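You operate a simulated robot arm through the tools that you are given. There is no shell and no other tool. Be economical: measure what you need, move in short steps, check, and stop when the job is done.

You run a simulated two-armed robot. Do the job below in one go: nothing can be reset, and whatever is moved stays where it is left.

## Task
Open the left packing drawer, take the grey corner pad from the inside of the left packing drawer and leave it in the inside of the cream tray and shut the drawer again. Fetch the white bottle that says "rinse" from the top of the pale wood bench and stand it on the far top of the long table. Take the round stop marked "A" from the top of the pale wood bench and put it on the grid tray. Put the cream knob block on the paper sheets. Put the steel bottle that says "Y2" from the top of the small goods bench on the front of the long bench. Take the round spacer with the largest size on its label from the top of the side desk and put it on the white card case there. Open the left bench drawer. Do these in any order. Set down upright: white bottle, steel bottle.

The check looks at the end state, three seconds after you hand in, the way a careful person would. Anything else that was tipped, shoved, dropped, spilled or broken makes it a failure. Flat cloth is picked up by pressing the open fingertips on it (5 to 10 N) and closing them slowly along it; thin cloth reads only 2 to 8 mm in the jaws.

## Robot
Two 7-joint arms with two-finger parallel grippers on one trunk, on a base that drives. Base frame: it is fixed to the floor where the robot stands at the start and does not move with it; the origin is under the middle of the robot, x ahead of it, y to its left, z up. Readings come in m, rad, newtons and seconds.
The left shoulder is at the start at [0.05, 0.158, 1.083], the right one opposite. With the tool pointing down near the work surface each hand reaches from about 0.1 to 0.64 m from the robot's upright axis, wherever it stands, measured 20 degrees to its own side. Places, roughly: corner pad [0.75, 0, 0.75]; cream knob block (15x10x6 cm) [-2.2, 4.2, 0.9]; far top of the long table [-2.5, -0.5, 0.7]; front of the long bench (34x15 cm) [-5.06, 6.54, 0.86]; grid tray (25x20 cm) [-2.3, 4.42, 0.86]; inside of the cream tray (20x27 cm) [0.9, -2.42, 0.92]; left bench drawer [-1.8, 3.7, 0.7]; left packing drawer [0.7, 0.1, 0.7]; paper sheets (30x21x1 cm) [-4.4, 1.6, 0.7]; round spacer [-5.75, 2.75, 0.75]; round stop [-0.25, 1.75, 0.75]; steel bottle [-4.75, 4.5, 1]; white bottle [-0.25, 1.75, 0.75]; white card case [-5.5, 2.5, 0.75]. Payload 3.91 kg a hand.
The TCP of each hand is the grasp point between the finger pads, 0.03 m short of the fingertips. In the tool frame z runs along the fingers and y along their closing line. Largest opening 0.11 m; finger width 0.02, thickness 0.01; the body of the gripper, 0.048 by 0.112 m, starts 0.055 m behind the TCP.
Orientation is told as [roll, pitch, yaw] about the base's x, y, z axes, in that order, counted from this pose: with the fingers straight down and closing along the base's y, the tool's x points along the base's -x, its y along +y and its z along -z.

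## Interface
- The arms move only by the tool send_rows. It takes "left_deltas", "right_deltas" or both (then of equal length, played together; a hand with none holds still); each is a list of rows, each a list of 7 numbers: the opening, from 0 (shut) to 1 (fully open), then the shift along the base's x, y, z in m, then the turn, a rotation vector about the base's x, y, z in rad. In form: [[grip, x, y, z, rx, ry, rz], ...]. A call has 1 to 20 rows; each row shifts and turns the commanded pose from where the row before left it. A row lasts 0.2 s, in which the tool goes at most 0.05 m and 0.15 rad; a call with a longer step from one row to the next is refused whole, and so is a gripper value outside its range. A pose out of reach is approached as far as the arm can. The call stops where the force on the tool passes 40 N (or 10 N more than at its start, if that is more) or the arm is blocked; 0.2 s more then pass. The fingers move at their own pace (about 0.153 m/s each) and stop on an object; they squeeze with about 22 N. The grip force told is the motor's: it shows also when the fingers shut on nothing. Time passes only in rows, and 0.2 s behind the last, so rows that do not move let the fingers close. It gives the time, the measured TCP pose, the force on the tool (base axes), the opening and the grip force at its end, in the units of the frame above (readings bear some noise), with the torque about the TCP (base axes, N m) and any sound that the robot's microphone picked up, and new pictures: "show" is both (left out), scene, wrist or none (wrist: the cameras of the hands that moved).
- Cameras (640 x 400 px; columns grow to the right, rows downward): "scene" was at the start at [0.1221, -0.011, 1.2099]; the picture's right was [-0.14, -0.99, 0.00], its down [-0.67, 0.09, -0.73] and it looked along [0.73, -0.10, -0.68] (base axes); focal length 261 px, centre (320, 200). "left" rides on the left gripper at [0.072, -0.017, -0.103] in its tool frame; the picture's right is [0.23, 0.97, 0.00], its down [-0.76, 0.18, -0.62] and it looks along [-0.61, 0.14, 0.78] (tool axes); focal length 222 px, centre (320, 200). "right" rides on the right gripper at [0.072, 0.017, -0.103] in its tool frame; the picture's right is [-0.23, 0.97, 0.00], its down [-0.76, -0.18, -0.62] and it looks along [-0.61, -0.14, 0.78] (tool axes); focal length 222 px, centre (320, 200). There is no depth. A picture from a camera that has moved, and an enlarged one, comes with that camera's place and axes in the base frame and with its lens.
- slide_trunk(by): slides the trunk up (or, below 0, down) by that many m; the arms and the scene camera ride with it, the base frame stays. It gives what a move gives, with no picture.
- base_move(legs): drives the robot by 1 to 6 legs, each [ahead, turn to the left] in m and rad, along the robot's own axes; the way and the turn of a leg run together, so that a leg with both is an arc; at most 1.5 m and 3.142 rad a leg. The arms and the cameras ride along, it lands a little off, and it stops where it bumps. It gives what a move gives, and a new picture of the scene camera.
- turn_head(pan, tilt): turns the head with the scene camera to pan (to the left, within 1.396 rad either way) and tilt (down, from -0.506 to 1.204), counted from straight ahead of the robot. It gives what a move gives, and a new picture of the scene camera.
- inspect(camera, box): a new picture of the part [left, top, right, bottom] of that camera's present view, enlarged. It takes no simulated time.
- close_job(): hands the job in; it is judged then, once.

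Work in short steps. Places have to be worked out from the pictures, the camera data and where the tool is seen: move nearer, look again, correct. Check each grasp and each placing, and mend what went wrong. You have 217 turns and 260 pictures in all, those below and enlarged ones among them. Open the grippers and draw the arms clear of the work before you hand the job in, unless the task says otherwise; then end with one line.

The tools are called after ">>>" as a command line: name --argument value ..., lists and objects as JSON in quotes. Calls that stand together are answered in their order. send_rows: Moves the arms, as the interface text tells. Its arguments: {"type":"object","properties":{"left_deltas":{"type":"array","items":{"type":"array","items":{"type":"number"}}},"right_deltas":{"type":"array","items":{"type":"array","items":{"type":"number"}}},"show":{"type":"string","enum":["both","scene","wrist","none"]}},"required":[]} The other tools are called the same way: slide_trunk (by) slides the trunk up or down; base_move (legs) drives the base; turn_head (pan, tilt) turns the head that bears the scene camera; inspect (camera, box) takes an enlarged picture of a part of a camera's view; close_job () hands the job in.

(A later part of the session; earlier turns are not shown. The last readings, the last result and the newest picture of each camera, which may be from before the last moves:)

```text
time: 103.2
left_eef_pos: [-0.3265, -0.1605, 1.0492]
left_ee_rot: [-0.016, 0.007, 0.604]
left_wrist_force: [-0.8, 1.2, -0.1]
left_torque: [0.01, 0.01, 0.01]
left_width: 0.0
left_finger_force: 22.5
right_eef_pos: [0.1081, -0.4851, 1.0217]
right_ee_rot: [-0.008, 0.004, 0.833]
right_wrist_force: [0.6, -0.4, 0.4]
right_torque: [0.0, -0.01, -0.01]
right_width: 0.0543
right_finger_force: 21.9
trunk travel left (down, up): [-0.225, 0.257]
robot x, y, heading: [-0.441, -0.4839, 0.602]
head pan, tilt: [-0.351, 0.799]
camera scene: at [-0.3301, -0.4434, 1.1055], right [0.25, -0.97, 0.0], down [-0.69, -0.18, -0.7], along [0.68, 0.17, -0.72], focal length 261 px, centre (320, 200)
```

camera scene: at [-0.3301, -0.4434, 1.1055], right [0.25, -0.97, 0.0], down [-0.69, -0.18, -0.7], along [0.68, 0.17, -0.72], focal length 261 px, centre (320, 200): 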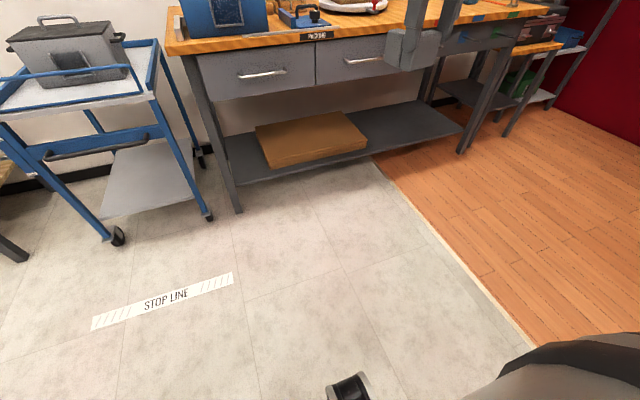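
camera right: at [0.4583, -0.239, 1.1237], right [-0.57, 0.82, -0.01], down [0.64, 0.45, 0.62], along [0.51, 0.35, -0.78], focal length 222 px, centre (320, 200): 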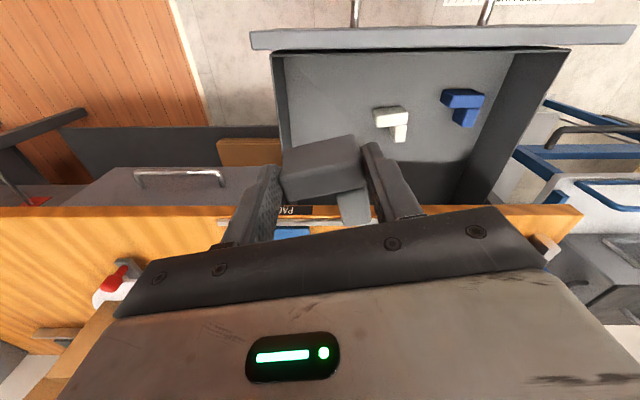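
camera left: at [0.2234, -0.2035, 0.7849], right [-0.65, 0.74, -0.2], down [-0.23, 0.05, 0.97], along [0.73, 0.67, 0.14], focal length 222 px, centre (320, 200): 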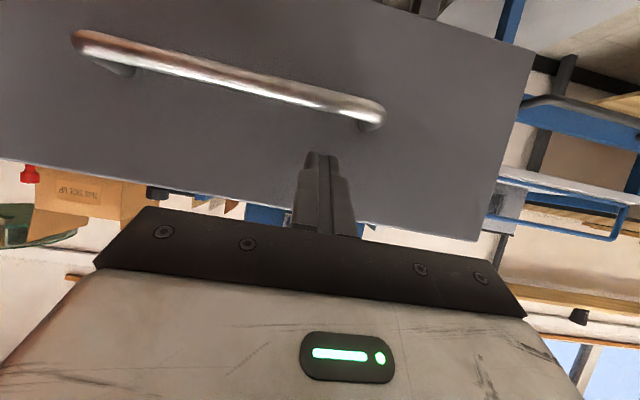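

The drawer is shut. Next the cream tray at about (0.9,-2.42): I turn right toward it, raise the trunk and look.

>>> slide_trunk --by 0.2

>>> turn_head --pan 0.0 --tilt 0.35

>>> base_move --legs '[[0, -1.57]]'

```text
time: 105.4
left_eef_pos: [-0.3262, -0.1616, 1.2509]
left_ee_rot: [-0.017, 0.006, 0.604]
left_wrist_force: [0.6, 0.0, -0.2]
left_torque: [-0.01, -0.01, 0.01]
left_width: 0.0
left_finger_force: 22.0
right_eef_pos: [0.1068, -0.4845, 1.221]
right_ee_rot: [-0.009, 0.004, 0.833]
right_wrist_force: [0.2, -0.3, 0.7]
right_torque: [0.01, 0.0, 0.02]
right_width: 0.0546
right_finger_force: 22.7
trunk travel left (down, up): [-0.425, 0.057]
robot x, y, heading: [-0.4404, -0.4849, 0.598]
head pan, tilt: [-0.351, 0.799]
```

```text
time: 106.3
left_eef_pos: [-0.3267, -0.1617, 1.2518]
left_ee_rot: [-0.019, 0.006, 0.603]
left_wrist_force: [0.3, -0.6, -0.3]
left_torque: [-0.03, 0.01, 0.02]
left_width: 0.0001
left_finger_force: 22.0
right_eef_pos: [0.1081, -0.485, 1.2207]
right_ee_rot: [-0.009, 0.002, 0.832]
right_wrist_force: [-0.3, -1.3, 0.3]
right_torque: [-0.01, 0.02, -0.01]
right_width: 0.0542
right_finger_force: 22.0
trunk travel left (down, up): [-0.425, 0.057]
robot x, y, heading: [-0.4406, -0.4845, 0.602]
head pan, tilt: [0.0, 0.351]
camera scene: at [-0.3313, -0.4107, 1.3451], right [0.57, -0.82, 0.0], down [-0.28, -0.2, -0.94], along [0.77, 0.53, -0.34], focal length 261 px, centre (320, 200)
```

scene: 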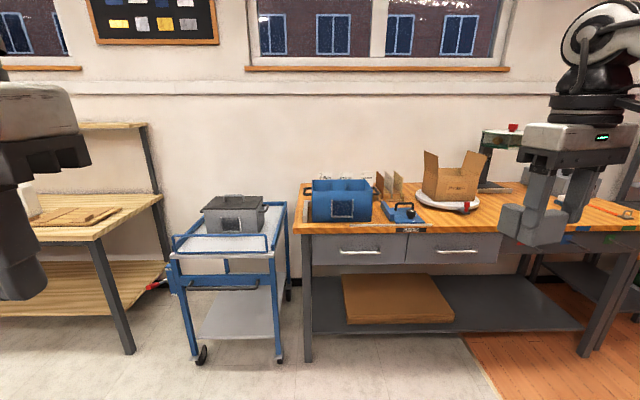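

```text
time: 110.5
left_eef_pos: [-0.1154, -0.6026, 1.2509]
left_ee_rot: [-0.018, 0.004, -0.97]
left_wrist_force: [0.7, -0.6, 0.5]
left_torque: [0.0, 0.03, -0.03]
left_width: 0.0
left_finger_force: 22.1
right_eef_pos: [-0.4402, -1.0357, 1.2206]
right_ee_rot: [-0.008, 0.004, -0.74]
right_wrist_force: [1.7, -0.2, 0.7]
right_torque: [-0.03, 0.01, -0.04]
right_width: 0.0545
right_finger_force: 22.0
trunk travel left (down, up): [-0.425, 0.057]
robot x, y, heading: [-0.4389, -0.4839, -0.968]
head pan, tilt: [0.0, 0.351]
camera scene: at [-0.3659, -0.596, 1.3451], right [-0.82, -0.57, 0.0], down [-0.19, 0.28, -0.94], along [0.53, -0.77, -0.34], focal length 261 px, centre (320, 200)
```

scene: 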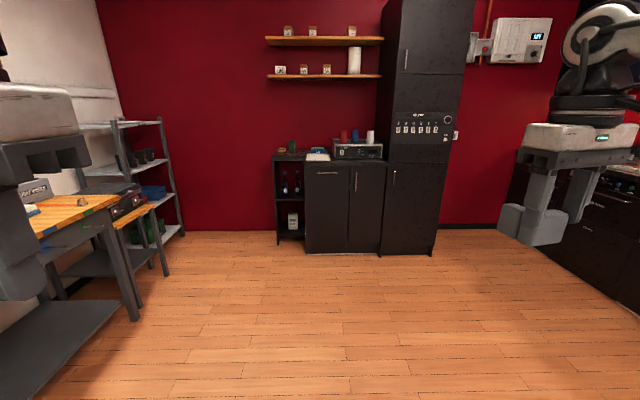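

I enlarge the counter, where the cream tray should be.

>>> inspect --camera "scene" --box '[260, 110, 400, 198]'

```text
4.55 times, centred on (330, 154) of scene
camera zoom: at [-0.3659, -0.596, 1.3451], right [-0.82, -0.57, 0.0], down [-0.19, 0.28, -0.94], along [0.53, -0.77, -0.34], focal length 1186 px, centre (274, 409)
```

zoom: 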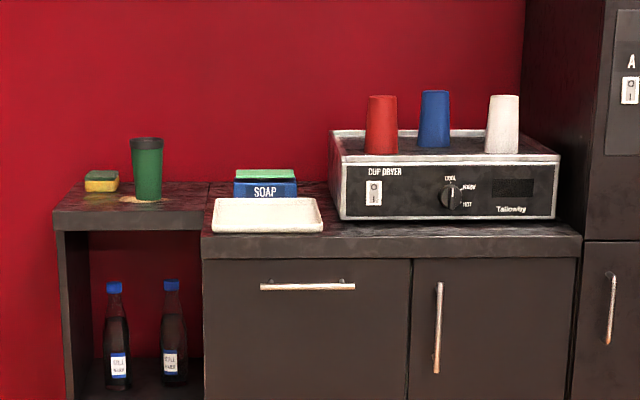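

The tray lies near the counter's front edge, dead ahead at 2.35 m. I drive 1.5 m towards it with the head tilted down.

>>> base_move --legs '[[1.5, 0]]'

>>> turn_head --pan 0.0 --tilt 0.6

```text
time: 118.0
left_eef_pos: [0.7275, -1.8577, 1.2507]
left_ee_rot: [-0.018, 0.005, -0.984]
left_wrist_force: [-0.2, 0.3, -0.4]
left_torque: [-0.02, 0.0, 0.0]
left_width: 0.0002
left_finger_force: 21.9
right_eef_pos: [0.3958, -2.2863, 1.2194]
right_ee_rot: [-0.007, 0.005, -0.756]
right_wrist_force: [0.0, 0.3, 0.0]
right_torque: [-0.02, -0.01, 0.03]
right_width: 0.0542
right_finger_force: 22.0
trunk travel left (down, up): [-0.425, 0.057]
robot x, y, heading: [0.399, -1.7393, -0.984]
head pan, tilt: [0.0, 0.351]
camera scene: at [0.4767, -1.8481, 1.3451], right [-0.83, -0.55, 0.0], down [-0.19, 0.29, -0.94], along [0.52, -0.78, -0.34], focal length 261 px, centre (320, 200)
```

scene: 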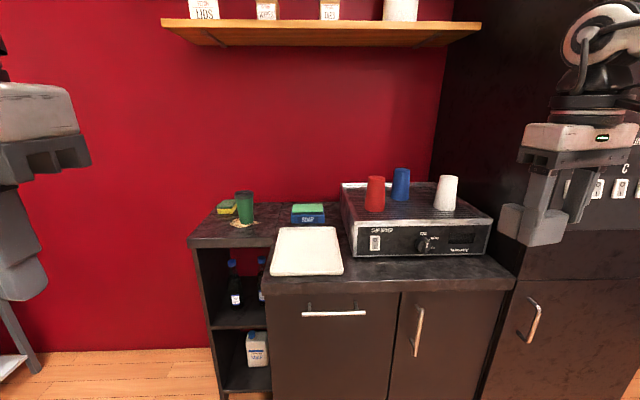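

```text
time: 118.8
left_eef_pos: [0.7262, -1.8577, 1.2518]
left_ee_rot: [-0.016, 0.006, -0.984]
left_wrist_force: [-0.1, 0.2, 0.3]
left_torque: [-0.02, 0.01, -0.04]
left_width: 0.0
left_finger_force: 21.9
right_eef_pos: [0.3958, -2.2869, 1.2207]
right_ee_rot: [-0.008, 0.004, -0.755]
right_wrist_force: [0.0, 0.1, -0.5]
right_torque: [0.03, 0.03, 0.02]
right_width: 0.0545
right_finger_force: 21.8
trunk travel left (down, up): [-0.425, 0.057]
robot x, y, heading: [0.4033, -1.7364, -0.985]
head pan, tilt: [0.0, 0.6]
camera scene: at [0.474, -1.8441, 1.3224], right [-0.83, -0.55, 0.0], down [-0.31, 0.47, -0.83], along [0.46, -0.69, -0.56], focal length 261 px, centre (320, 200)
```

scene: 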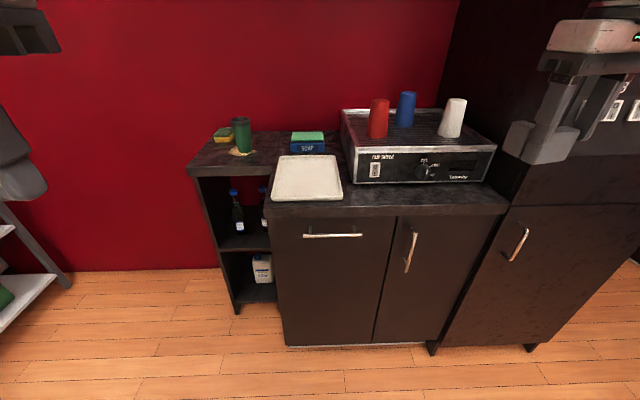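

The tray's centre is about 0.86 ahead and 0.04 left. I bring the hand nearer the middle, then drive so the tray ends up 0.5 ahead and 0.2 to the right.

>>> send_rows --right_deltas '[[0, 0.031, 0.021, 0, 0, 0, 0], [0, 0.031, 0.021, 0, 0, 0, 0], [0, 0.031, 0.021, 0, 0, 0, 0], [0, 0.031, 0.021, 0, 0, 0, 0]]' --show "none"

>>> base_move --legs '[[0, 0.607], [0.438, 0], [0, -0.607]]'

```text
time: 119.8
left_eef_pos: [0.7266, -1.858, 1.2508]
left_ee_rot: [-0.017, 0.007, -0.985]
left_wrist_force: [-0.8, -0.1, 0.6]
left_torque: [0.01, -0.02, -0.02]
left_width: 0.0002
left_finger_force: 22.2
right_eef_pos: [0.5091, -2.2106, 1.2191]
right_ee_rot: [-0.009, 0.003, -0.756]
right_wrist_force: [-0.3, 0.4, 0.1]
right_torque: [0.0, -0.01, 0.01]
right_width: 0.0544
right_finger_force: 22.0
right hand out of reach, approached as far as the arm can: row 4
trunk travel left (down, up): [-0.425, 0.057]
robot x, y, heading: [0.4011, -1.7394, -0.986]
head pan, tilt: [0.0, 0.6]
```

```text
time: 125.7
left_eef_pos: [1.1217, -2.032, 1.2505]
left_ee_rot: [-0.017, 0.004, -1.016]
left_wrist_force: [-0.6, -0.2, -0.2]
left_torque: [0.02, -0.04, 0.0]
left_width: 0.0
left_finger_force: 21.7
right_eef_pos: [0.8927, -2.3793, 1.221]
right_ee_rot: [-0.009, 0.003, -0.79]
right_wrist_force: [0.2, 0.4, -0.9]
right_torque: [-0.01, 0.01, 0.02]
right_width: 0.0545
right_finger_force: 21.6
trunk travel left (down, up): [-0.425, 0.057]
robot x, y, heading: [0.8008, -1.9041, -1.021]
head pan, tilt: [0.0, 0.6]
camera scene: at [0.8691, -2.0109, 1.3224], right [-0.85, -0.53, 0.0], down [-0.3, 0.48, -0.83], along [0.43, -0.7, -0.56], focal length 261 px, centre (320, 200)
```

scene: 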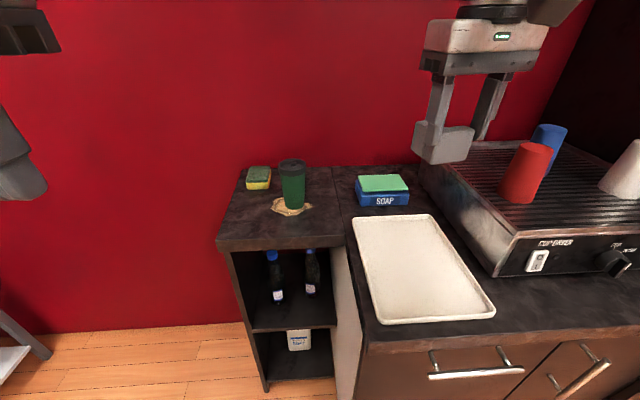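

The tray's middle is at about (0.883,-2.42) and the hand is almost over it. I shift 4 cm and descend to just above the tray.

>>> send_rows --right_deltas '[[0, -0.01, -0.035, -0.02, 0, 0, 0], [0, 0, 0, -0.045, 0, 0, 0], [0, 0, 0, -0.045, 0, 0, 0], [0, 0, 0, -0.045, 0, 0, 0], [0, 0, 0, -0.045, 0, 0, 0], [0, 0, 0, -0.04, 0, 0, 0], [0, 0, 0, 0, 0, 0, 0]]'

```text
time: 127.3
left_eef_pos: [1.121, -2.0322, 1.2515]
left_ee_rot: [-0.019, 0.006, -1.015]
left_wrist_force: [0.8, -0.2, -0.3]
left_torque: [0.0, 0.0, -0.03]
left_width: 0.0
left_finger_force: 22.2
right_eef_pos: [0.8817, -2.4166, 0.9778]
right_ee_rot: [-0.009, 0.002, -0.789]
right_wrist_force: [0.1, 0.7, 0.0]
right_torque: [0.0, 0.0, 0.02]
right_width: 0.0545
right_finger_force: 22.0
trunk travel left (down, up): [-0.425, 0.057]
robot x, y, heading: [0.7987, -1.9024, -1.019]
head pan, tilt: [0.0, 0.6]
camera scene: at [0.8693, -2.0106, 1.3224], right [-0.85, -0.53, 0.0], down [-0.3, 0.48, -0.83], along [0.43, -0.7, -0.56], focal length 261 px, centre (320, 200)
camera right: at [0.8434, -2.3521, 1.0813], right [0.85, 0.53, -0.01], down [0.42, -0.66, 0.62], along [0.32, -0.53, -0.78], focal length 222 px, centre (320, 200)
```

scene: 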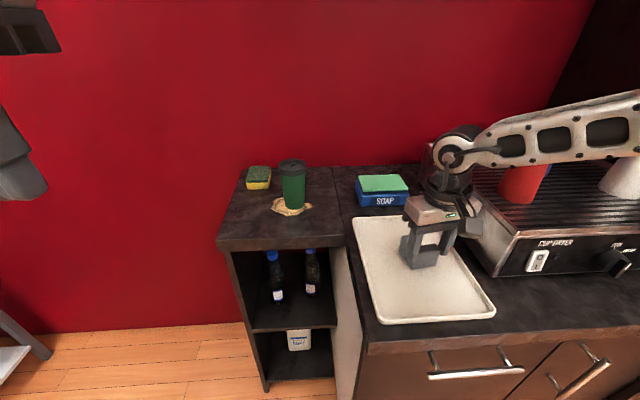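
right: 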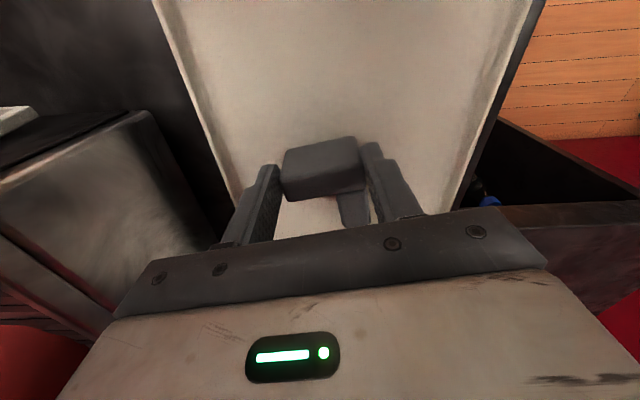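

The hand is over the middle of the tray. I lower in 1 cm steps and watch the force.

>>> send_rows --right_deltas '[[0, 0.005, 0, -0.015, 0, 0, 0], [0, 0.005, 0, -0.01, 0, 0, 0], [0, 0, 0, 0, 0, 0, 0]]' --show "none"

```text
time: 128.1
left_eef_pos: [1.1192, -2.0317, 1.2517]
left_ee_rot: [-0.017, 0.001, -1.017]
left_wrist_force: [-0.6, 0.0, 0.7]
left_torque: [-0.01, 0.0, 0.02]
left_width: 0.0
left_finger_force: 22.1
right_eef_pos: [0.8852, -2.4157, 0.9601]
right_ee_rot: [-0.01, -0.006, -0.79]
right_wrist_force: [-13.3, -13.2, 28.0]
right_torque: [-0.52, 0.11, -0.22]
right_width: 0.0547
right_finger_force: 21.9
right hand out of reach, approached as far as the arm can: row 2
trunk travel left (down, up): [-0.425, 0.057]
robot x, y, heading: [0.8033, -1.9003, -1.017]
head pan, tilt: [0.0, 0.6]
```

28 N upward with some sideways push; I check what is touching.

>>> inspect --camera "right" --box '[140, 60, 520, 300]'

>>> inspect --camera "scene" --box '[340, 110, 560, 330]'

```text
1.67 times, centred on (330, 180) of right
camera zoom: at [0.8471, -2.3502, 1.0613], right [0.85, 0.52, -0.01], down [0.41, -0.66, 0.63], along [0.32, -0.54, -0.78], focal length 370 px, centre (303, 233)
```

zoom: 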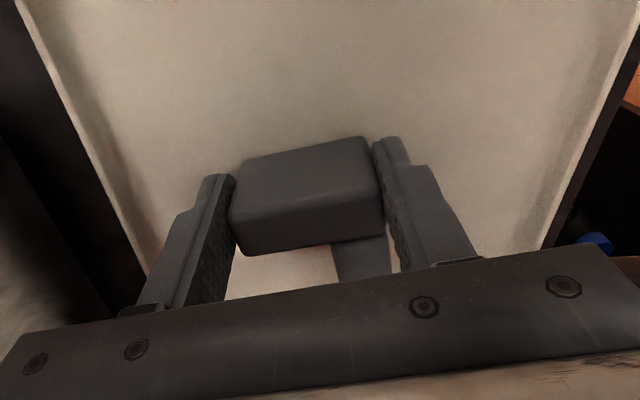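

```text
1.82 times, centred on (450, 220) of scene
camera zoom: at [0.8675, -2.0099, 1.3227], right [-0.85, -0.53, 0.0], down [-0.3, 0.48, -0.83], along [0.44, -0.7, -0.56], focal length 474 px, centre (84, 164)
```

zoom: 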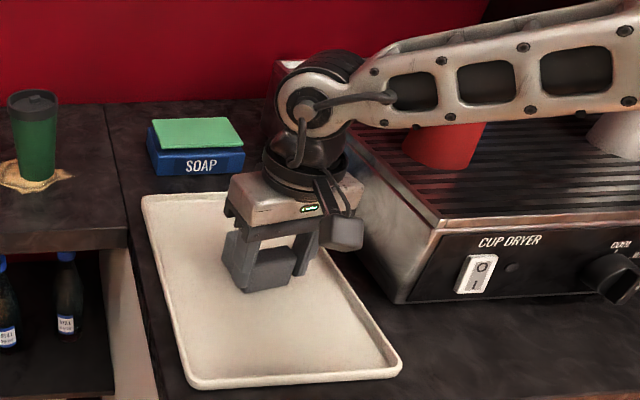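

The pad's face rests on the tray floor and nothing else touches. I open the fingers a little and lift straight up.

>>> send_rows --right_deltas '[[0, 0, 0, 0.002, 0, 0, 0], [0.65, 0, 0, 0, 0, 0, 0], [0.65, 0, 0, 0, 0, 0, 0], [0.65, 0, 0, 0.03, 0, 0, 0], [0.65, 0, 0, 0.045, 0, 0, 0], [0.65, 0, 0, 0.045, 0, 0, 0], [0.65, 0, 0, 0.045, 0, 0, 0], [0.65, 0.01, 0.035, 0.045, 0, 0, 0], [0.65, 0, 0, 0, 0, 0, 0]]' --show "scene"

```text
refused: row 8 steps farther than a row can; nothing moved
```

>>> send_rows --right_deltas '[[0, 0, 0, 0.002, 0, 0, 0], [0.65, 0, 0, 0, 0, 0, 0], [0.65, 0, 0, 0, 0, 0, 0], [0.65, 0, 0, 0.03, 0, 0, 0], [0.65, 0, 0, 0.045, 0, 0, 0], [0.65, 0, 0, 0.045, 0, 0, 0], [0.65, 0, 0, 0.045, 0, 0, 0], [0.65, 0.005, 0.02, 0.04, 0, 0, 0], [0.65, 0.005, 0.02, 0.04, 0, 0, 0]]' --show "scene"

```text
time: 130.1
left_eef_pos: [1.1222, -2.0323, 1.2512]
left_ee_rot: [-0.017, 0.004, -1.017]
left_wrist_force: [0.3, 0.8, 0.5]
left_torque: [-0.02, -0.02, -0.03]
left_width: 0.0
left_finger_force: 22.0
right_eef_pos: [0.8964, -2.3735, 1.2031]
right_ee_rot: [-0.009, 0.005, -0.789]
right_wrist_force: [0.0, 0.3, -0.6]
right_torque: [0.01, -0.02, 0.0]
right_width: 0.0717
right_finger_force: 0.0
trunk travel left (down, up): [-0.425, 0.057]
robot x, y, heading: [0.8036, -1.8985, -1.014]
head pan, tilt: [0.0, 0.6]
camera scene: at [0.8694, -2.0107, 1.3224], right [-0.85, -0.53, 0.0], down [-0.3, 0.48, -0.83], along [0.43, -0.7, -0.56], focal length 261 px, centre (320, 200)
```

scene: 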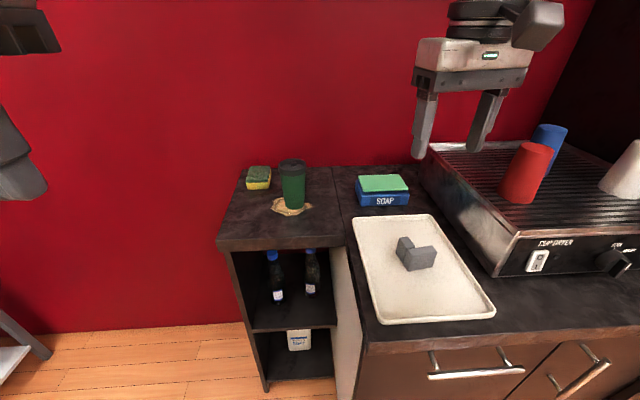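

The pad lies in the tray. Now to the pale wood bench: I back away, turn about and drive toward the middle of the room.

>>> base_move --legs '[[-0.4, 0], [0, -2.985], [1.5, 0], [0, -0.7]]'

>>> turn_head --pan 0.0 --tilt 0.35

```text
time: 148.5
left_eef_pos: [-0.5942, -0.1444, 1.2519]
left_ee_rot: [-0.016, 0.006, 1.593]
left_wrist_force: [-0.6, 0.4, -0.3]
left_torque: [-0.01, 0.02, 0.0]
left_width: 0.0
left_finger_force: 21.7
right_eef_pos: [-0.2273, 0.0363, 1.2041]
right_ee_rot: [-0.009, 0.004, 1.822]
right_wrist_force: [1.3, 0.3, -0.4]
right_torque: [-0.03, -0.01, 0.0]
right_width: 0.0718
right_finger_force: 0.0
trunk travel left (down, up): [-0.425, 0.057]
robot x, y, heading: [-0.3867, -0.4167, 1.594]
head pan, tilt: [0.0, 0.6]
camera scene: at [-0.3876, -0.2901, 1.3224], right [1.0, 0.02, 0.0], down [0.01, -0.56, -0.83], along [-0.02, 0.82, -0.56], focal length 261 px, centre (320, 200)
```

scene: 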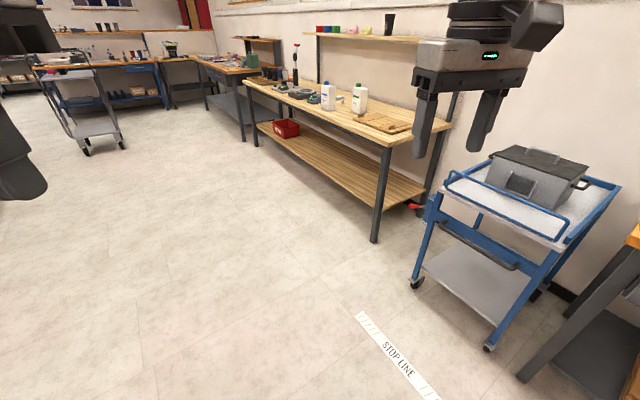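

```text
time: 149.3
left_eef_pos: [-0.5949, -0.1445, 1.2506]
left_ee_rot: [-0.018, 0.005, 1.593]
left_wrist_force: [-0.5, 0.6, 0.7]
left_torque: [-0.01, 0.02, -0.02]
left_width: 0.0
left_finger_force: 21.9
right_eef_pos: [-0.2265, 0.0366, 1.2035]
right_ee_rot: [-0.008, 0.004, 1.82]
right_wrist_force: [-0.4, -0.5, 0.7]
right_torque: [0.0, 0.04, -0.03]
right_width: 0.0715
right_finger_force: 0.1
trunk travel left (down, up): [-0.425, 0.057]
robot x, y, heading: [-0.3854, -0.4209, 1.589]
head pan, tilt: [0.0, 0.351]
camera scene: at [-0.388, -0.2853, 1.3451], right [1.0, 0.02, 0.0], down [0.01, -0.34, -0.94], along [-0.02, 0.94, -0.34], focal length 261 px, centre (320, 200)
```

scene: 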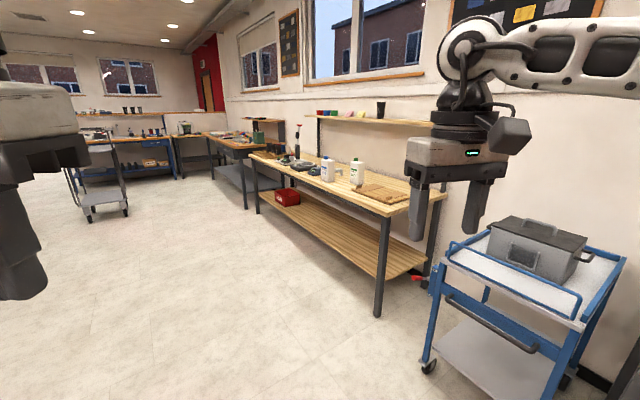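

I can see the pale wood bench with two white bottles at about (-0.38,1.45) and (-0.17,1.43). I drive up alongside it and turn to face it.

>>> base_move --legs '[[0, 0.086], [1.4, 0], [0, -1.07]]'

>>> turn_head --pan 0.0 --tilt 0.65

```text
time: 159.3
left_eef_pos: [-0.4166, 1.2723, 1.2505]
left_ee_rot: [-0.018, 0.003, 0.604]
left_wrist_force: [-0.1, 0.2, -0.6]
left_torque: [0.01, 0.01, 0.03]
left_width: 0.0004
left_finger_force: 21.6
right_eef_pos: [-0.0647, 1.0633, 1.204]
right_ee_rot: [-0.009, 0.004, 0.83]
right_wrist_force: [0.0, 0.4, 1.7]
right_torque: [0.02, -0.03, 0.01]
right_width: 0.0717
right_finger_force: 0.0
trunk travel left (down, up): [-0.425, 0.057]
robot x, y, heading: [-0.5333, 0.9446, 0.598]
head pan, tilt: [0.0, 0.351]
camera scene: at [-0.4219, 1.0223, 1.3452], right [0.57, -0.82, 0.0], down [-0.28, -0.19, -0.94], along [0.77, 0.53, -0.34], focal length 261 px, centre (320, 200)
```

scene: 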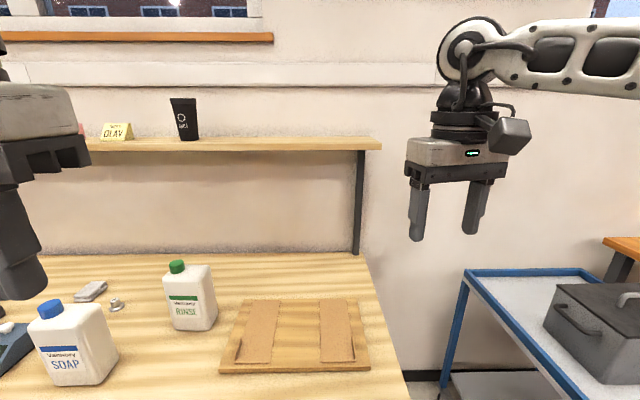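

```text
time: 160.1
left_eef_pos: [-0.4171, 1.2729, 1.2509]
left_ee_rot: [-0.018, 0.002, 0.604]
left_wrist_force: [-0.1, -1.0, 0.8]
left_torque: [-0.04, 0.01, 0.04]
left_width: 0.0
left_finger_force: 22.0
right_eef_pos: [-0.065, 1.0648, 1.2046]
right_ee_rot: [-0.008, 0.004, 0.832]
right_wrist_force: [0.2, -0.5, 0.2]
right_torque: [-0.01, -0.04, 0.0]
right_width: 0.0714
right_finger_force: 0.1
trunk travel left (down, up): [-0.425, 0.057]
robot x, y, heading: [-0.5329, 0.9486, 0.603]
head pan, tilt: [0.0, 0.649]
camera scene: at [-0.4272, 1.0189, 1.3182], right [0.57, -0.82, 0.0], down [-0.5, -0.34, -0.8], along [0.66, 0.45, -0.6], focal length 261 px, centre (320, 200)
```

scene: 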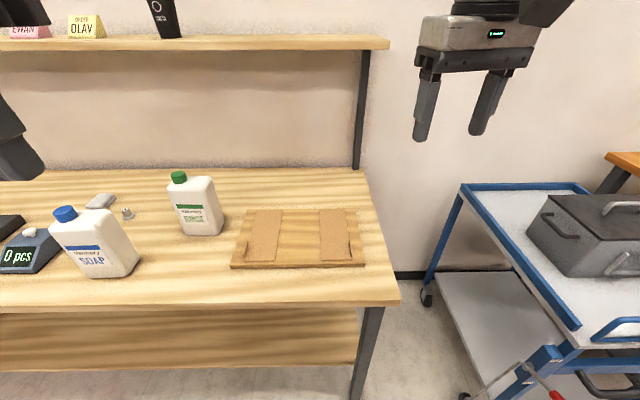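

The rinse bottle (green cap) stands at about (-0.15,1.64), bench top z≈0.78, and a small round thing lies near (-0.25,1.87). I shift left about 0.47 m and slightly closer, keeping the arms high.

>>> base_move --legs '[[0, 1.281], [0.49, 0], [0, -1.281]]'

```text
time: 169.4
left_eef_pos: [-0.5585, 1.7372, 1.2493]
left_ee_rot: [-0.017, 0.005, 0.584]
left_wrist_force: [0.3, 0.1, -1.1]
left_torque: [0.02, 0.01, -0.01]
left_width: 0.0
left_finger_force: 21.9
right_eef_pos: [-0.2098, 1.5212, 1.2044]
right_ee_rot: [-0.008, 0.003, 0.81]
right_wrist_force: [0.0, -0.5, 0.7]
right_torque: [-0.01, 0.0, -0.01]
right_width: 0.0712
right_finger_force: 0.0
trunk travel left (down, up): [-0.425, 0.057]
robot x, y, heading: [-0.6772, 1.4144, 0.58]
head pan, tilt: [0.0, 0.649]
camera scene: at [-0.5728, 1.4837, 1.3181], right [0.55, -0.83, 0.0], down [-0.5, -0.33, -0.8], along [0.66, 0.44, -0.6], focal length 261 px, centre (320, 200)
```

scene: 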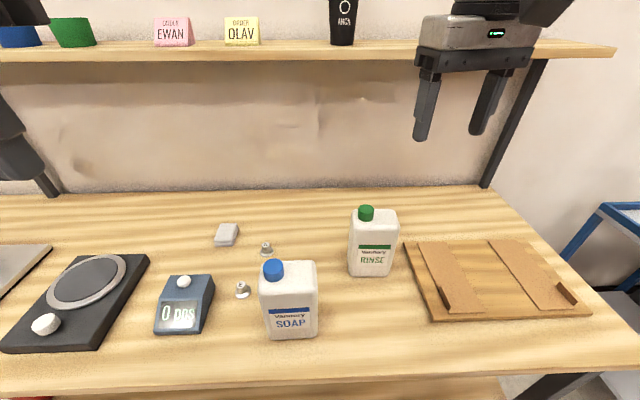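

Two small round stops are at (266,249) and (242,290); I enlarge to read their marks.

>>> inspect --camera "scene" --box '[210, 220, 330, 310]'

>>> inspect --camera "scene" --box '[330, 190, 420, 285]'

```text
4.44 times, centred on (270, 265) of scene
camera zoom: at [-0.5728, 1.4837, 1.3181], right [0.55, -0.83, 0.0], down [-0.5, -0.33, -0.8], along [0.66, 0.44, -0.6], focal length 1160 px, centre (542, -89)
```

zoom: 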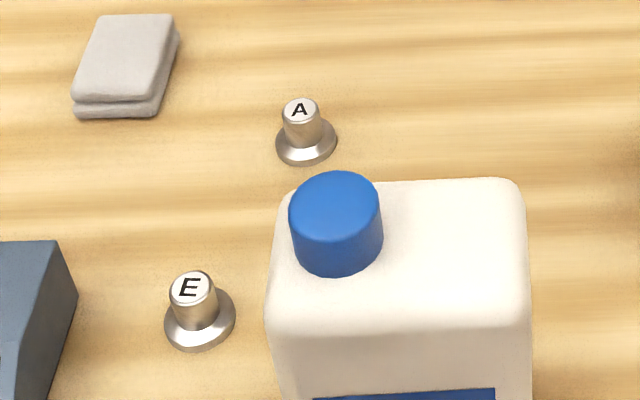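

```text
4.21 times, centred on (375, 238) of scene
camera zoom: at [-0.5728, 1.4837, 1.3181], right [0.55, -0.83, 0.0], down [-0.5, -0.33, -0.8], along [0.66, 0.44, -0.6], focal length 1099 px, centre (88, 42)
```

zoom: 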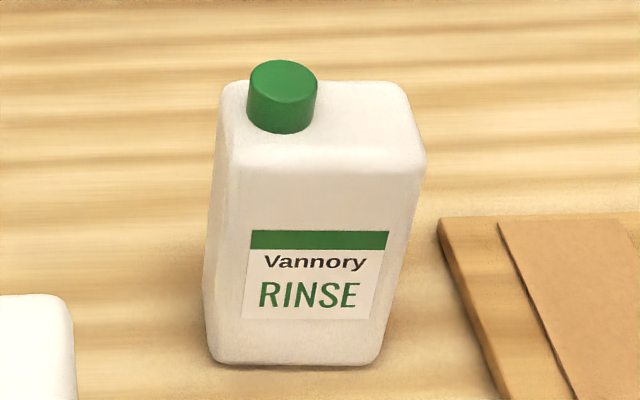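

"A" is the rear stop at about (-0.26,1.863). The rinse bottle's body is centred near (-0.15,1.623), 9 cm wide, top z≈0.94. I lower the trunk and bring the open right hand above the bottle.

>>> slide_trunk --by -0.1

>>> send_rows --right_deltas '[[1, 0.02, 0.034, 0, 0, 0, -0.115], [1, 0.02, 0.034, 0, 0, 0, -0.115], [1, 0.02, 0.034, 0, 0, 0, 0], [1, 0, 0, 0, 0, 0, 0]]'

```text
time: 170.7
left_eef_pos: [-0.558, 1.7369, 1.1512]
left_ee_rot: [-0.017, 0.003, 0.584]
left_wrist_force: [-0.1, 0.5, -0.5]
left_torque: [0.02, -0.02, 0.02]
left_width: 0.0
left_finger_force: 23.0
right_eef_pos: [-0.2108, 1.5227, 1.104]
right_ee_rot: [-0.008, 0.005, 0.81]
right_wrist_force: [-0.5, -0.1, 0.4]
right_torque: [0.0, -0.02, 0.02]
right_width: 0.0715
right_finger_force: 0.1
trunk travel left (down, up): [-0.325, 0.157]
robot x, y, heading: [-0.6848, 1.415, 0.583]
head pan, tilt: [0.0, 0.649]
```

```text
time: 171.7
left_eef_pos: [-0.558, 1.7359, 1.1512]
left_ee_rot: [-0.019, 0.004, 0.585]
left_wrist_force: [0.3, 0.2, 0.1]
left_torque: [0.01, 0.01, -0.01]
left_width: 0.0
left_finger_force: 21.7
right_eef_pos: [-0.1363, 1.4967, 1.1335]
right_ee_rot: [-0.01, 0.004, 0.579]
right_wrist_force: [0.7, -0.6, 0.0]
right_torque: [-0.03, 0.01, -0.01]
right_width: 0.1102
right_finger_force: 0.1
right hand out of reach, approached as far as the arm can: row 1, 2, 3
trunk travel left (down, up): [-0.325, 0.157]
robot x, y, heading: [-0.6784, 1.4154, 0.582]
head pan, tilt: [0.0, 0.649]
camera scene: at [-0.573, 1.4838, 1.2181], right [0.55, -0.83, 0.0], down [-0.5, -0.33, -0.8], along [0.67, 0.44, -0.6], focal length 261 px, centre (320, 200)
camera right: at [-0.2052, 1.4743, 1.2366], right [-0.34, 0.94, -0.01], down [0.73, 0.27, 0.62], along [0.59, 0.21, -0.78], focal length 222 px, centre (320, 200)
```

scene: 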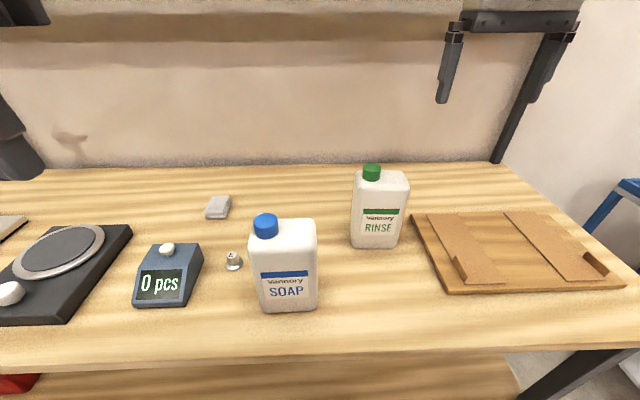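
right: 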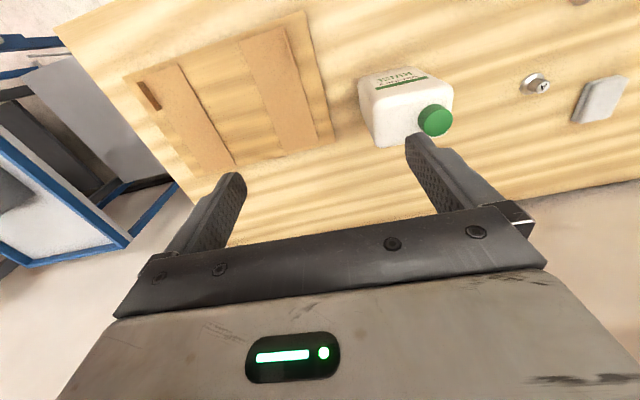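

The hand is too high relative to the shoulder for tool-down here. I raise the trunk back by 0.1 and lower the hand instead, then move sideways over the bottle.

>>> slide_trunk --by 0.1

>>> send_rows --right_deltas '[[1, 0, 0, -0.045, 0, 0, 0], [1, 0, 0, -0.045, 0, 0, 0], [1, 0, 0, -0.045, 0, 0, 0], [1, 0, 0, -0.045, 0, 0, 0], [1, -0.003, 0.03, 0, 0, 0, 0], [1, -0.003, 0.03, 0, 0, 0, 0], [1, -0.003, 0.03, 0, 0, 0, 0], [1, -0.003, 0.03, 0, 0, 0, 0], [1, 0, 0, 0, 0, 0, 0]]'

```text
time: 173.0
left_eef_pos: [-0.5569, 1.7372, 1.2508]
left_ee_rot: [-0.016, 0.005, 0.587]
left_wrist_force: [0.4, -0.4, 0.6]
left_torque: [0.01, -0.05, 0.04]
left_width: 0.0001
left_finger_force: 21.6
right_eef_pos: [-0.1352, 1.4974, 1.2333]
right_ee_rot: [-0.01, 0.003, 0.581]
right_wrist_force: [-0.9, 0.5, -0.9]
right_torque: [0.03, -0.01, -0.01]
right_width: 0.1101
right_finger_force: 0.0
trunk travel left (down, up): [-0.425, 0.057]
robot x, y, heading: [-0.6784, 1.4139, 0.586]
head pan, tilt: [0.0, 0.649]
```

```text
time: 175.0
left_eef_pos: [-0.5568, 1.7365, 1.2509]
left_ee_rot: [-0.02, 0.004, 0.583]
left_wrist_force: [0.4, 0.4, -0.2]
left_torque: [0.01, -0.02, 0.03]
left_width: 0.0
left_finger_force: 22.4
right_eef_pos: [-0.1633, 1.5411, 1.0614]
right_ee_rot: [-0.011, 0.002, 0.58]
right_wrist_force: [0.6, 0.8, 0.6]
right_torque: [-0.03, 0.04, 0.01]
right_width: 0.1098
right_finger_force: 0.1
right hand out of reach, approached as far as the arm can: row 6, 7, 8
trunk travel left (down, up): [-0.425, 0.057]
robot x, y, heading: [-0.6795, 1.413, 0.581]
head pan, tilt: [0.0, 0.649]
camera scene: at [-0.5728, 1.4839, 1.3181], right [0.55, -0.83, 0.0], down [-0.5, -0.33, -0.8], along [0.66, 0.44, -0.6], focal length 261 px, centre (320, 200)
camera right: at [-0.2329, 1.5182, 1.1627], right [-0.34, 0.94, -0.01], down [0.73, 0.27, 0.62], along [0.59, 0.21, -0.78], focal length 222 px, centre (320, 200)
```

scene: 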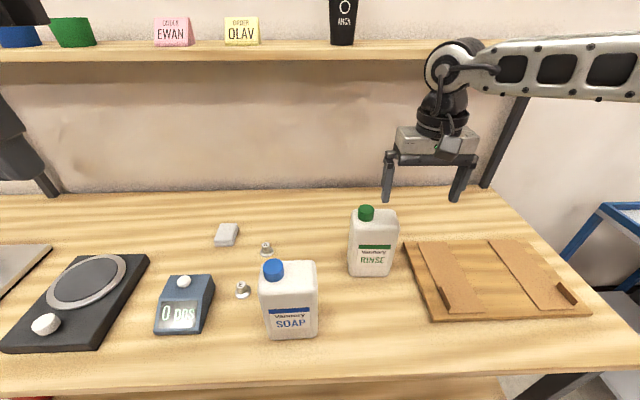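
right: 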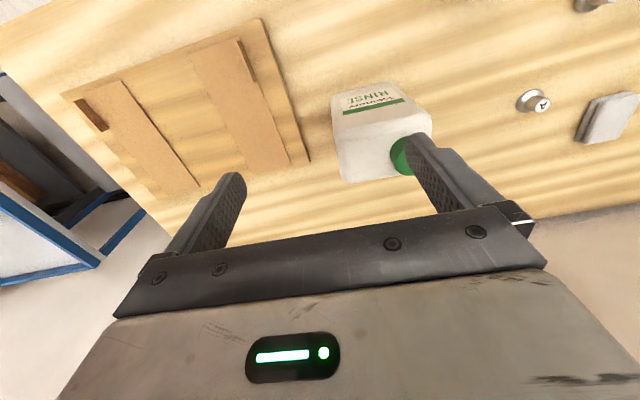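

The right arm only works well about 20° or more to its own side. I turn the base left 0.22 rad so the bottle lies at that angle.

>>> base_move --legs '[[0, 0.22]]'

```text
time: 176.2
left_eef_pos: [-0.6303, 1.7564, 1.2511]
left_ee_rot: [-0.018, 0.006, 0.801]
left_wrist_force: [-0.8, -0.2, -0.6]
left_torque: [-0.01, 0.0, 0.0]
left_width: 0.0
left_finger_force: 21.6
right_eef_pos: [-0.203, 1.6506, 1.0608]
right_ee_rot: [-0.008, 0.002, 0.798]
right_wrist_force: [-0.9, -0.9, -0.5]
right_torque: [-0.02, 0.0, -0.01]
right_width: 0.1099
right_finger_force: 0.0
trunk travel left (down, up): [-0.425, 0.057]
robot x, y, heading: [-0.678, 1.4133, 0.801]
head pan, tilt: [0.0, 0.649]
camera scene: at [-0.5907, 1.5054, 1.3181], right [0.72, -0.7, 0.0], down [-0.42, -0.43, -0.8], along [0.56, 0.57, -0.6], focal length 261 px, centre (320, 200)
```

scene: 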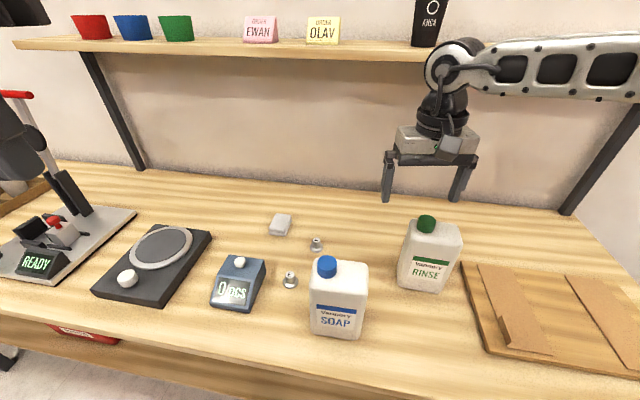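

Now I move the hand over the bottle, turning it square to it, and look down.

>>> send_rows --right_deltas '[[1, 0.0265, -0.0138, 0, 0, 0, -0.11], [1, 0.0265, -0.0138, 0, 0, 0, -0.11], [1, 0, 0, 0, 0, 0, 0]]'

```text
time: 177.0
left_eef_pos: [-0.6302, 1.7551, 1.2518]
left_ee_rot: [-0.018, 0.004, 0.802]
left_wrist_force: [0.8, 0.2, 0.6]
left_torque: [0.02, 0.01, -0.01]
left_width: 0.0
left_finger_force: 21.7
right_eef_pos: [-0.1486, 1.6244, 1.059]
right_ee_rot: [-0.007, 0.003, 0.577]
right_wrist_force: [-0.5, 0.1, 0.4]
right_torque: [0.01, 0.01, -0.02]
right_width: 0.11
right_finger_force: 0.0
trunk travel left (down, up): [-0.425, 0.057]
robot x, y, heading: [-0.6781, 1.4151, 0.799]
head pan, tilt: [0.0, 0.649]
camera scene: at [-0.5905, 1.5051, 1.3181], right [0.72, -0.7, 0.0], down [-0.42, -0.43, -0.8], along [0.55, 0.57, -0.6], focal length 261 px, centre (320, 200)
camera right: at [-0.2192, 1.6001, 1.1628], right [-0.34, 0.94, -0.01], down [0.73, 0.27, 0.62], along [0.59, 0.21, -0.78], focal length 222 px, centre (320, 200)
```

scene: 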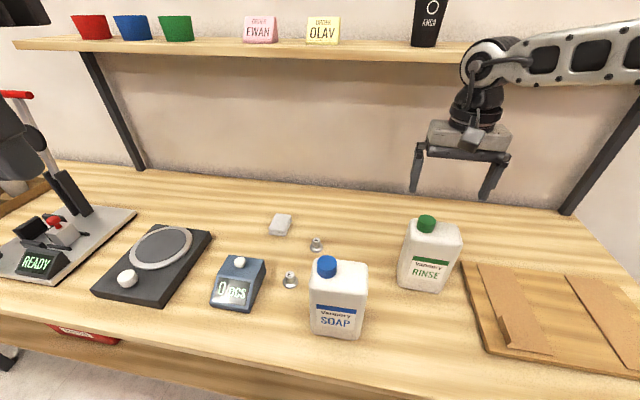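
right: 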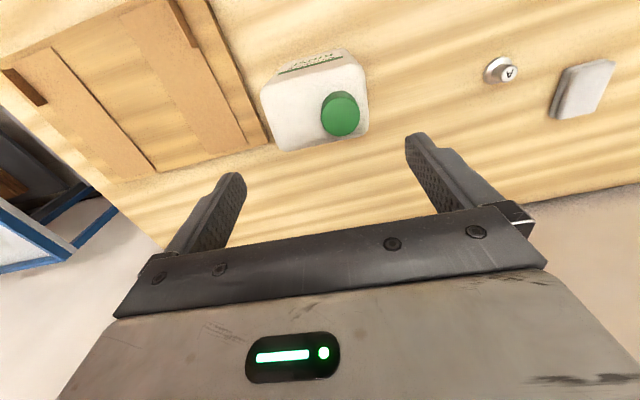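

I enlarge the wrist view to find the bottle's top-face centre and angle exactly.

>>> inspect --camera "right" --box '[230, 30, 410, 160]'

```text
3.08 times, centred on (320, 95) of right
camera zoom: at [-0.2192, 1.6001, 1.1628], right [-0.34, 0.94, -0.01], down [0.73, 0.27, 0.62], along [0.59, 0.21, -0.78], focal length 684 px, centre (320, 523)
```

zoom: 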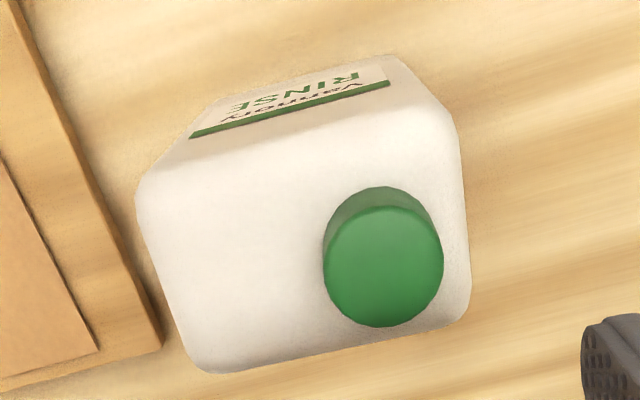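

The bottle's top is centred at (-0.1515,1.620), 95 mm wide, squared to yaw 0.55. I correct by a few mm and descend until the tips are just at the top edge.

>>> send_rows --right_deltas '[[1, -0.003, -0.0044, -0.03, 0.007, -0.003, -0.03], [1, 0, 0, -0.04, 0, 0, 0], [1, 0, 0, -0.015, 0, 0, 0], [1, 0, 0, 0, 0, 0, 0]]'

```text
time: 178.0
left_eef_pos: [-0.6298, 1.7551, 1.2511]
left_ee_rot: [-0.018, 0.004, 0.802]
left_wrist_force: [0.6, -0.2, 1.3]
left_torque: [0.01, -0.01, 0.01]
left_width: 0.0
left_finger_force: 22.1
right_eef_pos: [-0.1544, 1.6183, 0.9742]
right_ee_rot: [-0.005, -0.005, 0.547]
right_wrist_force: [0.2, -0.5, 0.3]
right_torque: [0.01, 0.0, 0.01]
right_width: 0.11
right_finger_force: 0.1
trunk travel left (down, up): [-0.425, 0.057]
robot x, y, heading: [-0.676, 1.4155, 0.801]
head pan, tilt: [0.0, 0.649]
camera scene: at [-0.5904, 1.505, 1.3181], right [0.72, -0.7, 0.0], down [-0.42, -0.43, -0.8], along [0.55, 0.57, -0.6], focal length 261 px, centre (320, 200)
camera right: at [-0.2243, 1.5963, 1.0764], right [-0.31, 0.95, 0.0], down [0.74, 0.24, 0.63], along [0.6, 0.19, -0.78], focal length 222 px, centre (320, 200)
```

scene: 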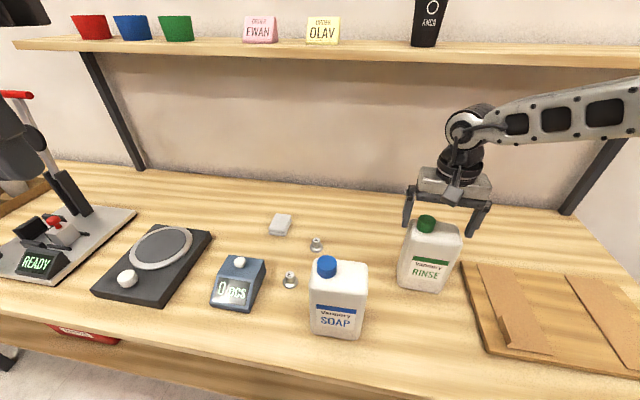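
right: 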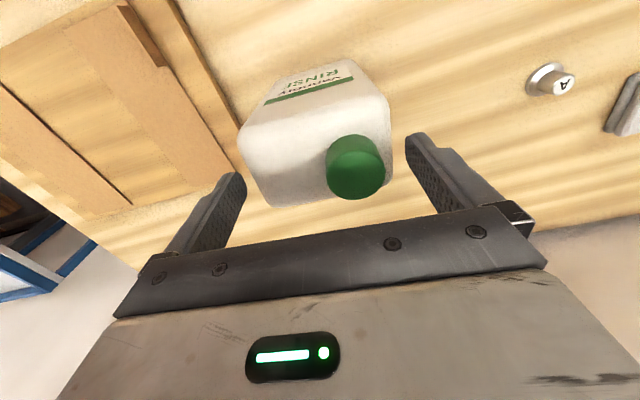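

The bottle sits between the fingertips with about 1 cm on each side. I descend to z=0.92 and close.

>>> send_rows --right_deltas '[[1, -0.003, -0.002, -0.03, 0, 0, 0], [1, 0, 0, -0.022, 0, 0, 0], [0, 0, 0, 0, 0, 0, 0], [0, 0, 0, 0, 0, 0, 0], [0, 0, 0, 0, 0, 0, 0]]'

```text
time: 179.2
left_eef_pos: [-0.6308, 1.756, 1.2502]
left_ee_rot: [-0.02, 0.003, 0.803]
left_wrist_force: [-0.3, 0.5, -0.2]
left_torque: [0.03, 0.0, 0.0]
left_width: 0.0
left_finger_force: 22.1
right_eef_pos: [-0.1591, 1.6048, 0.9341]
right_ee_rot: [0.001, -0.012, 0.548]
right_wrist_force: [-0.5, 9.6, 18.1]
right_torque: [0.27, 0.19, 0.22]
right_width: 0.1003
right_finger_force: 22.0
right hand out of reach, approached as far as the arm can: row 1, 2
trunk travel left (down, up): [-0.425, 0.057]
robot x, y, heading: [-0.6788, 1.417, 0.798]
head pan, tilt: [0.0, 0.649]
camera scene: at [-0.592, 1.5056, 1.3184], right [0.72, -0.7, 0.0], down [-0.42, -0.43, -0.8], along [0.56, 0.57, -0.6], focal length 261 px, centre (320, 200)
camera right: at [-0.2314, 1.5828, 1.0357], right [-0.31, 0.95, 0.0], down [0.74, 0.24, 0.63], along [0.6, 0.2, -0.78], focal length 222 px, centre (320, 200)
```

scene: 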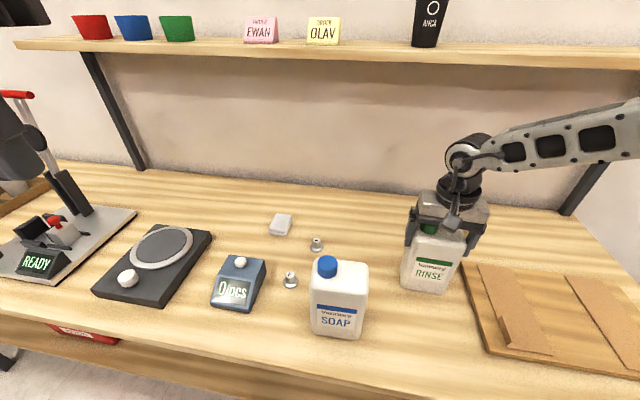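
right: 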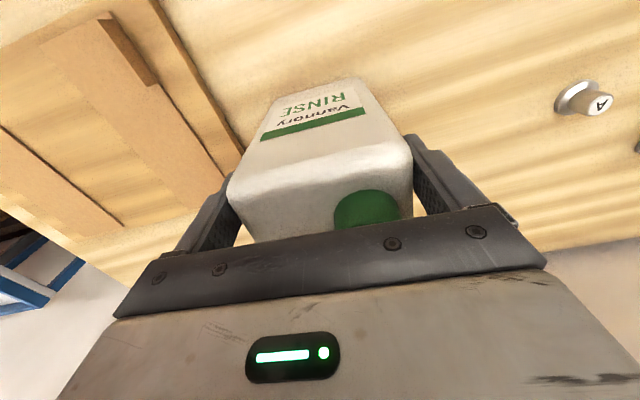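

The fingers closed on 100 mm with about 3.5 cm overlap. I lift slowly and check that the bottle hangs upright.

>>> send_rows --right_deltas '[[0, 0, 0, 0.02, 0, 0, 0], [0, 0, 0, 0.03, 0, 0, 0], [0, 0, 0, 0.03, 0, 0, 0], [0, 0, 0, 0, 0, 0, 0]]'

```text
time: 180.2
left_eef_pos: [-0.6299, 1.7568, 1.25]
left_ee_rot: [-0.018, 0.006, 0.802]
left_wrist_force: [-0.1, -0.4, 0.4]
left_torque: [-0.01, 0.0, -0.01]
left_width: 0.0
left_finger_force: 22.3
right_eef_pos: [-0.1598, 1.6009, 1.0122]
right_ee_rot: [-0.004, -0.001, 0.546]
right_wrist_force: [0.0, -0.4, -11.9]
right_torque: [-0.05, 0.07, 0.01]
right_width: 0.1002
right_finger_force: 21.8
trunk travel left (down, up): [-0.425, 0.057]
robot x, y, heading: [-0.682, 1.4155, 0.797]
head pan, tilt: [0.0, 0.649]
camera scene: at [-0.5891, 1.5055, 1.3179], right [0.72, -0.7, 0.0], down [-0.42, -0.43, -0.8], along [0.55, 0.57, -0.61], focal length 261 px, centre (320, 200)
camera right: at [-0.2296, 1.5787, 1.1137], right [-0.31, 0.95, 0.0], down [0.74, 0.25, 0.62], along [0.59, 0.19, -0.78], focal length 222 px, centre (320, 200)
```

scene: 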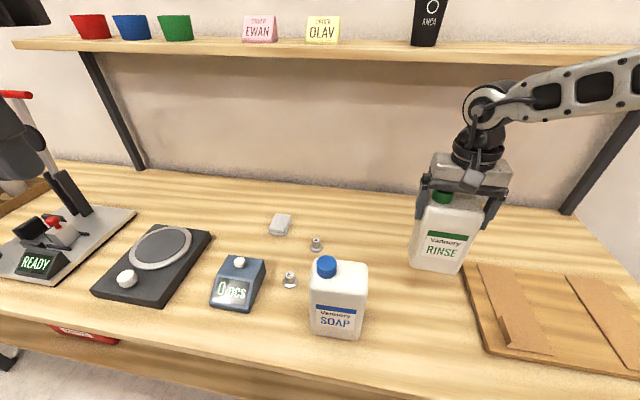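
right: 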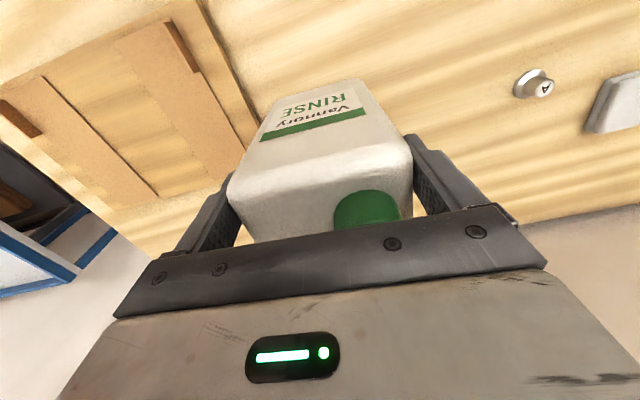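

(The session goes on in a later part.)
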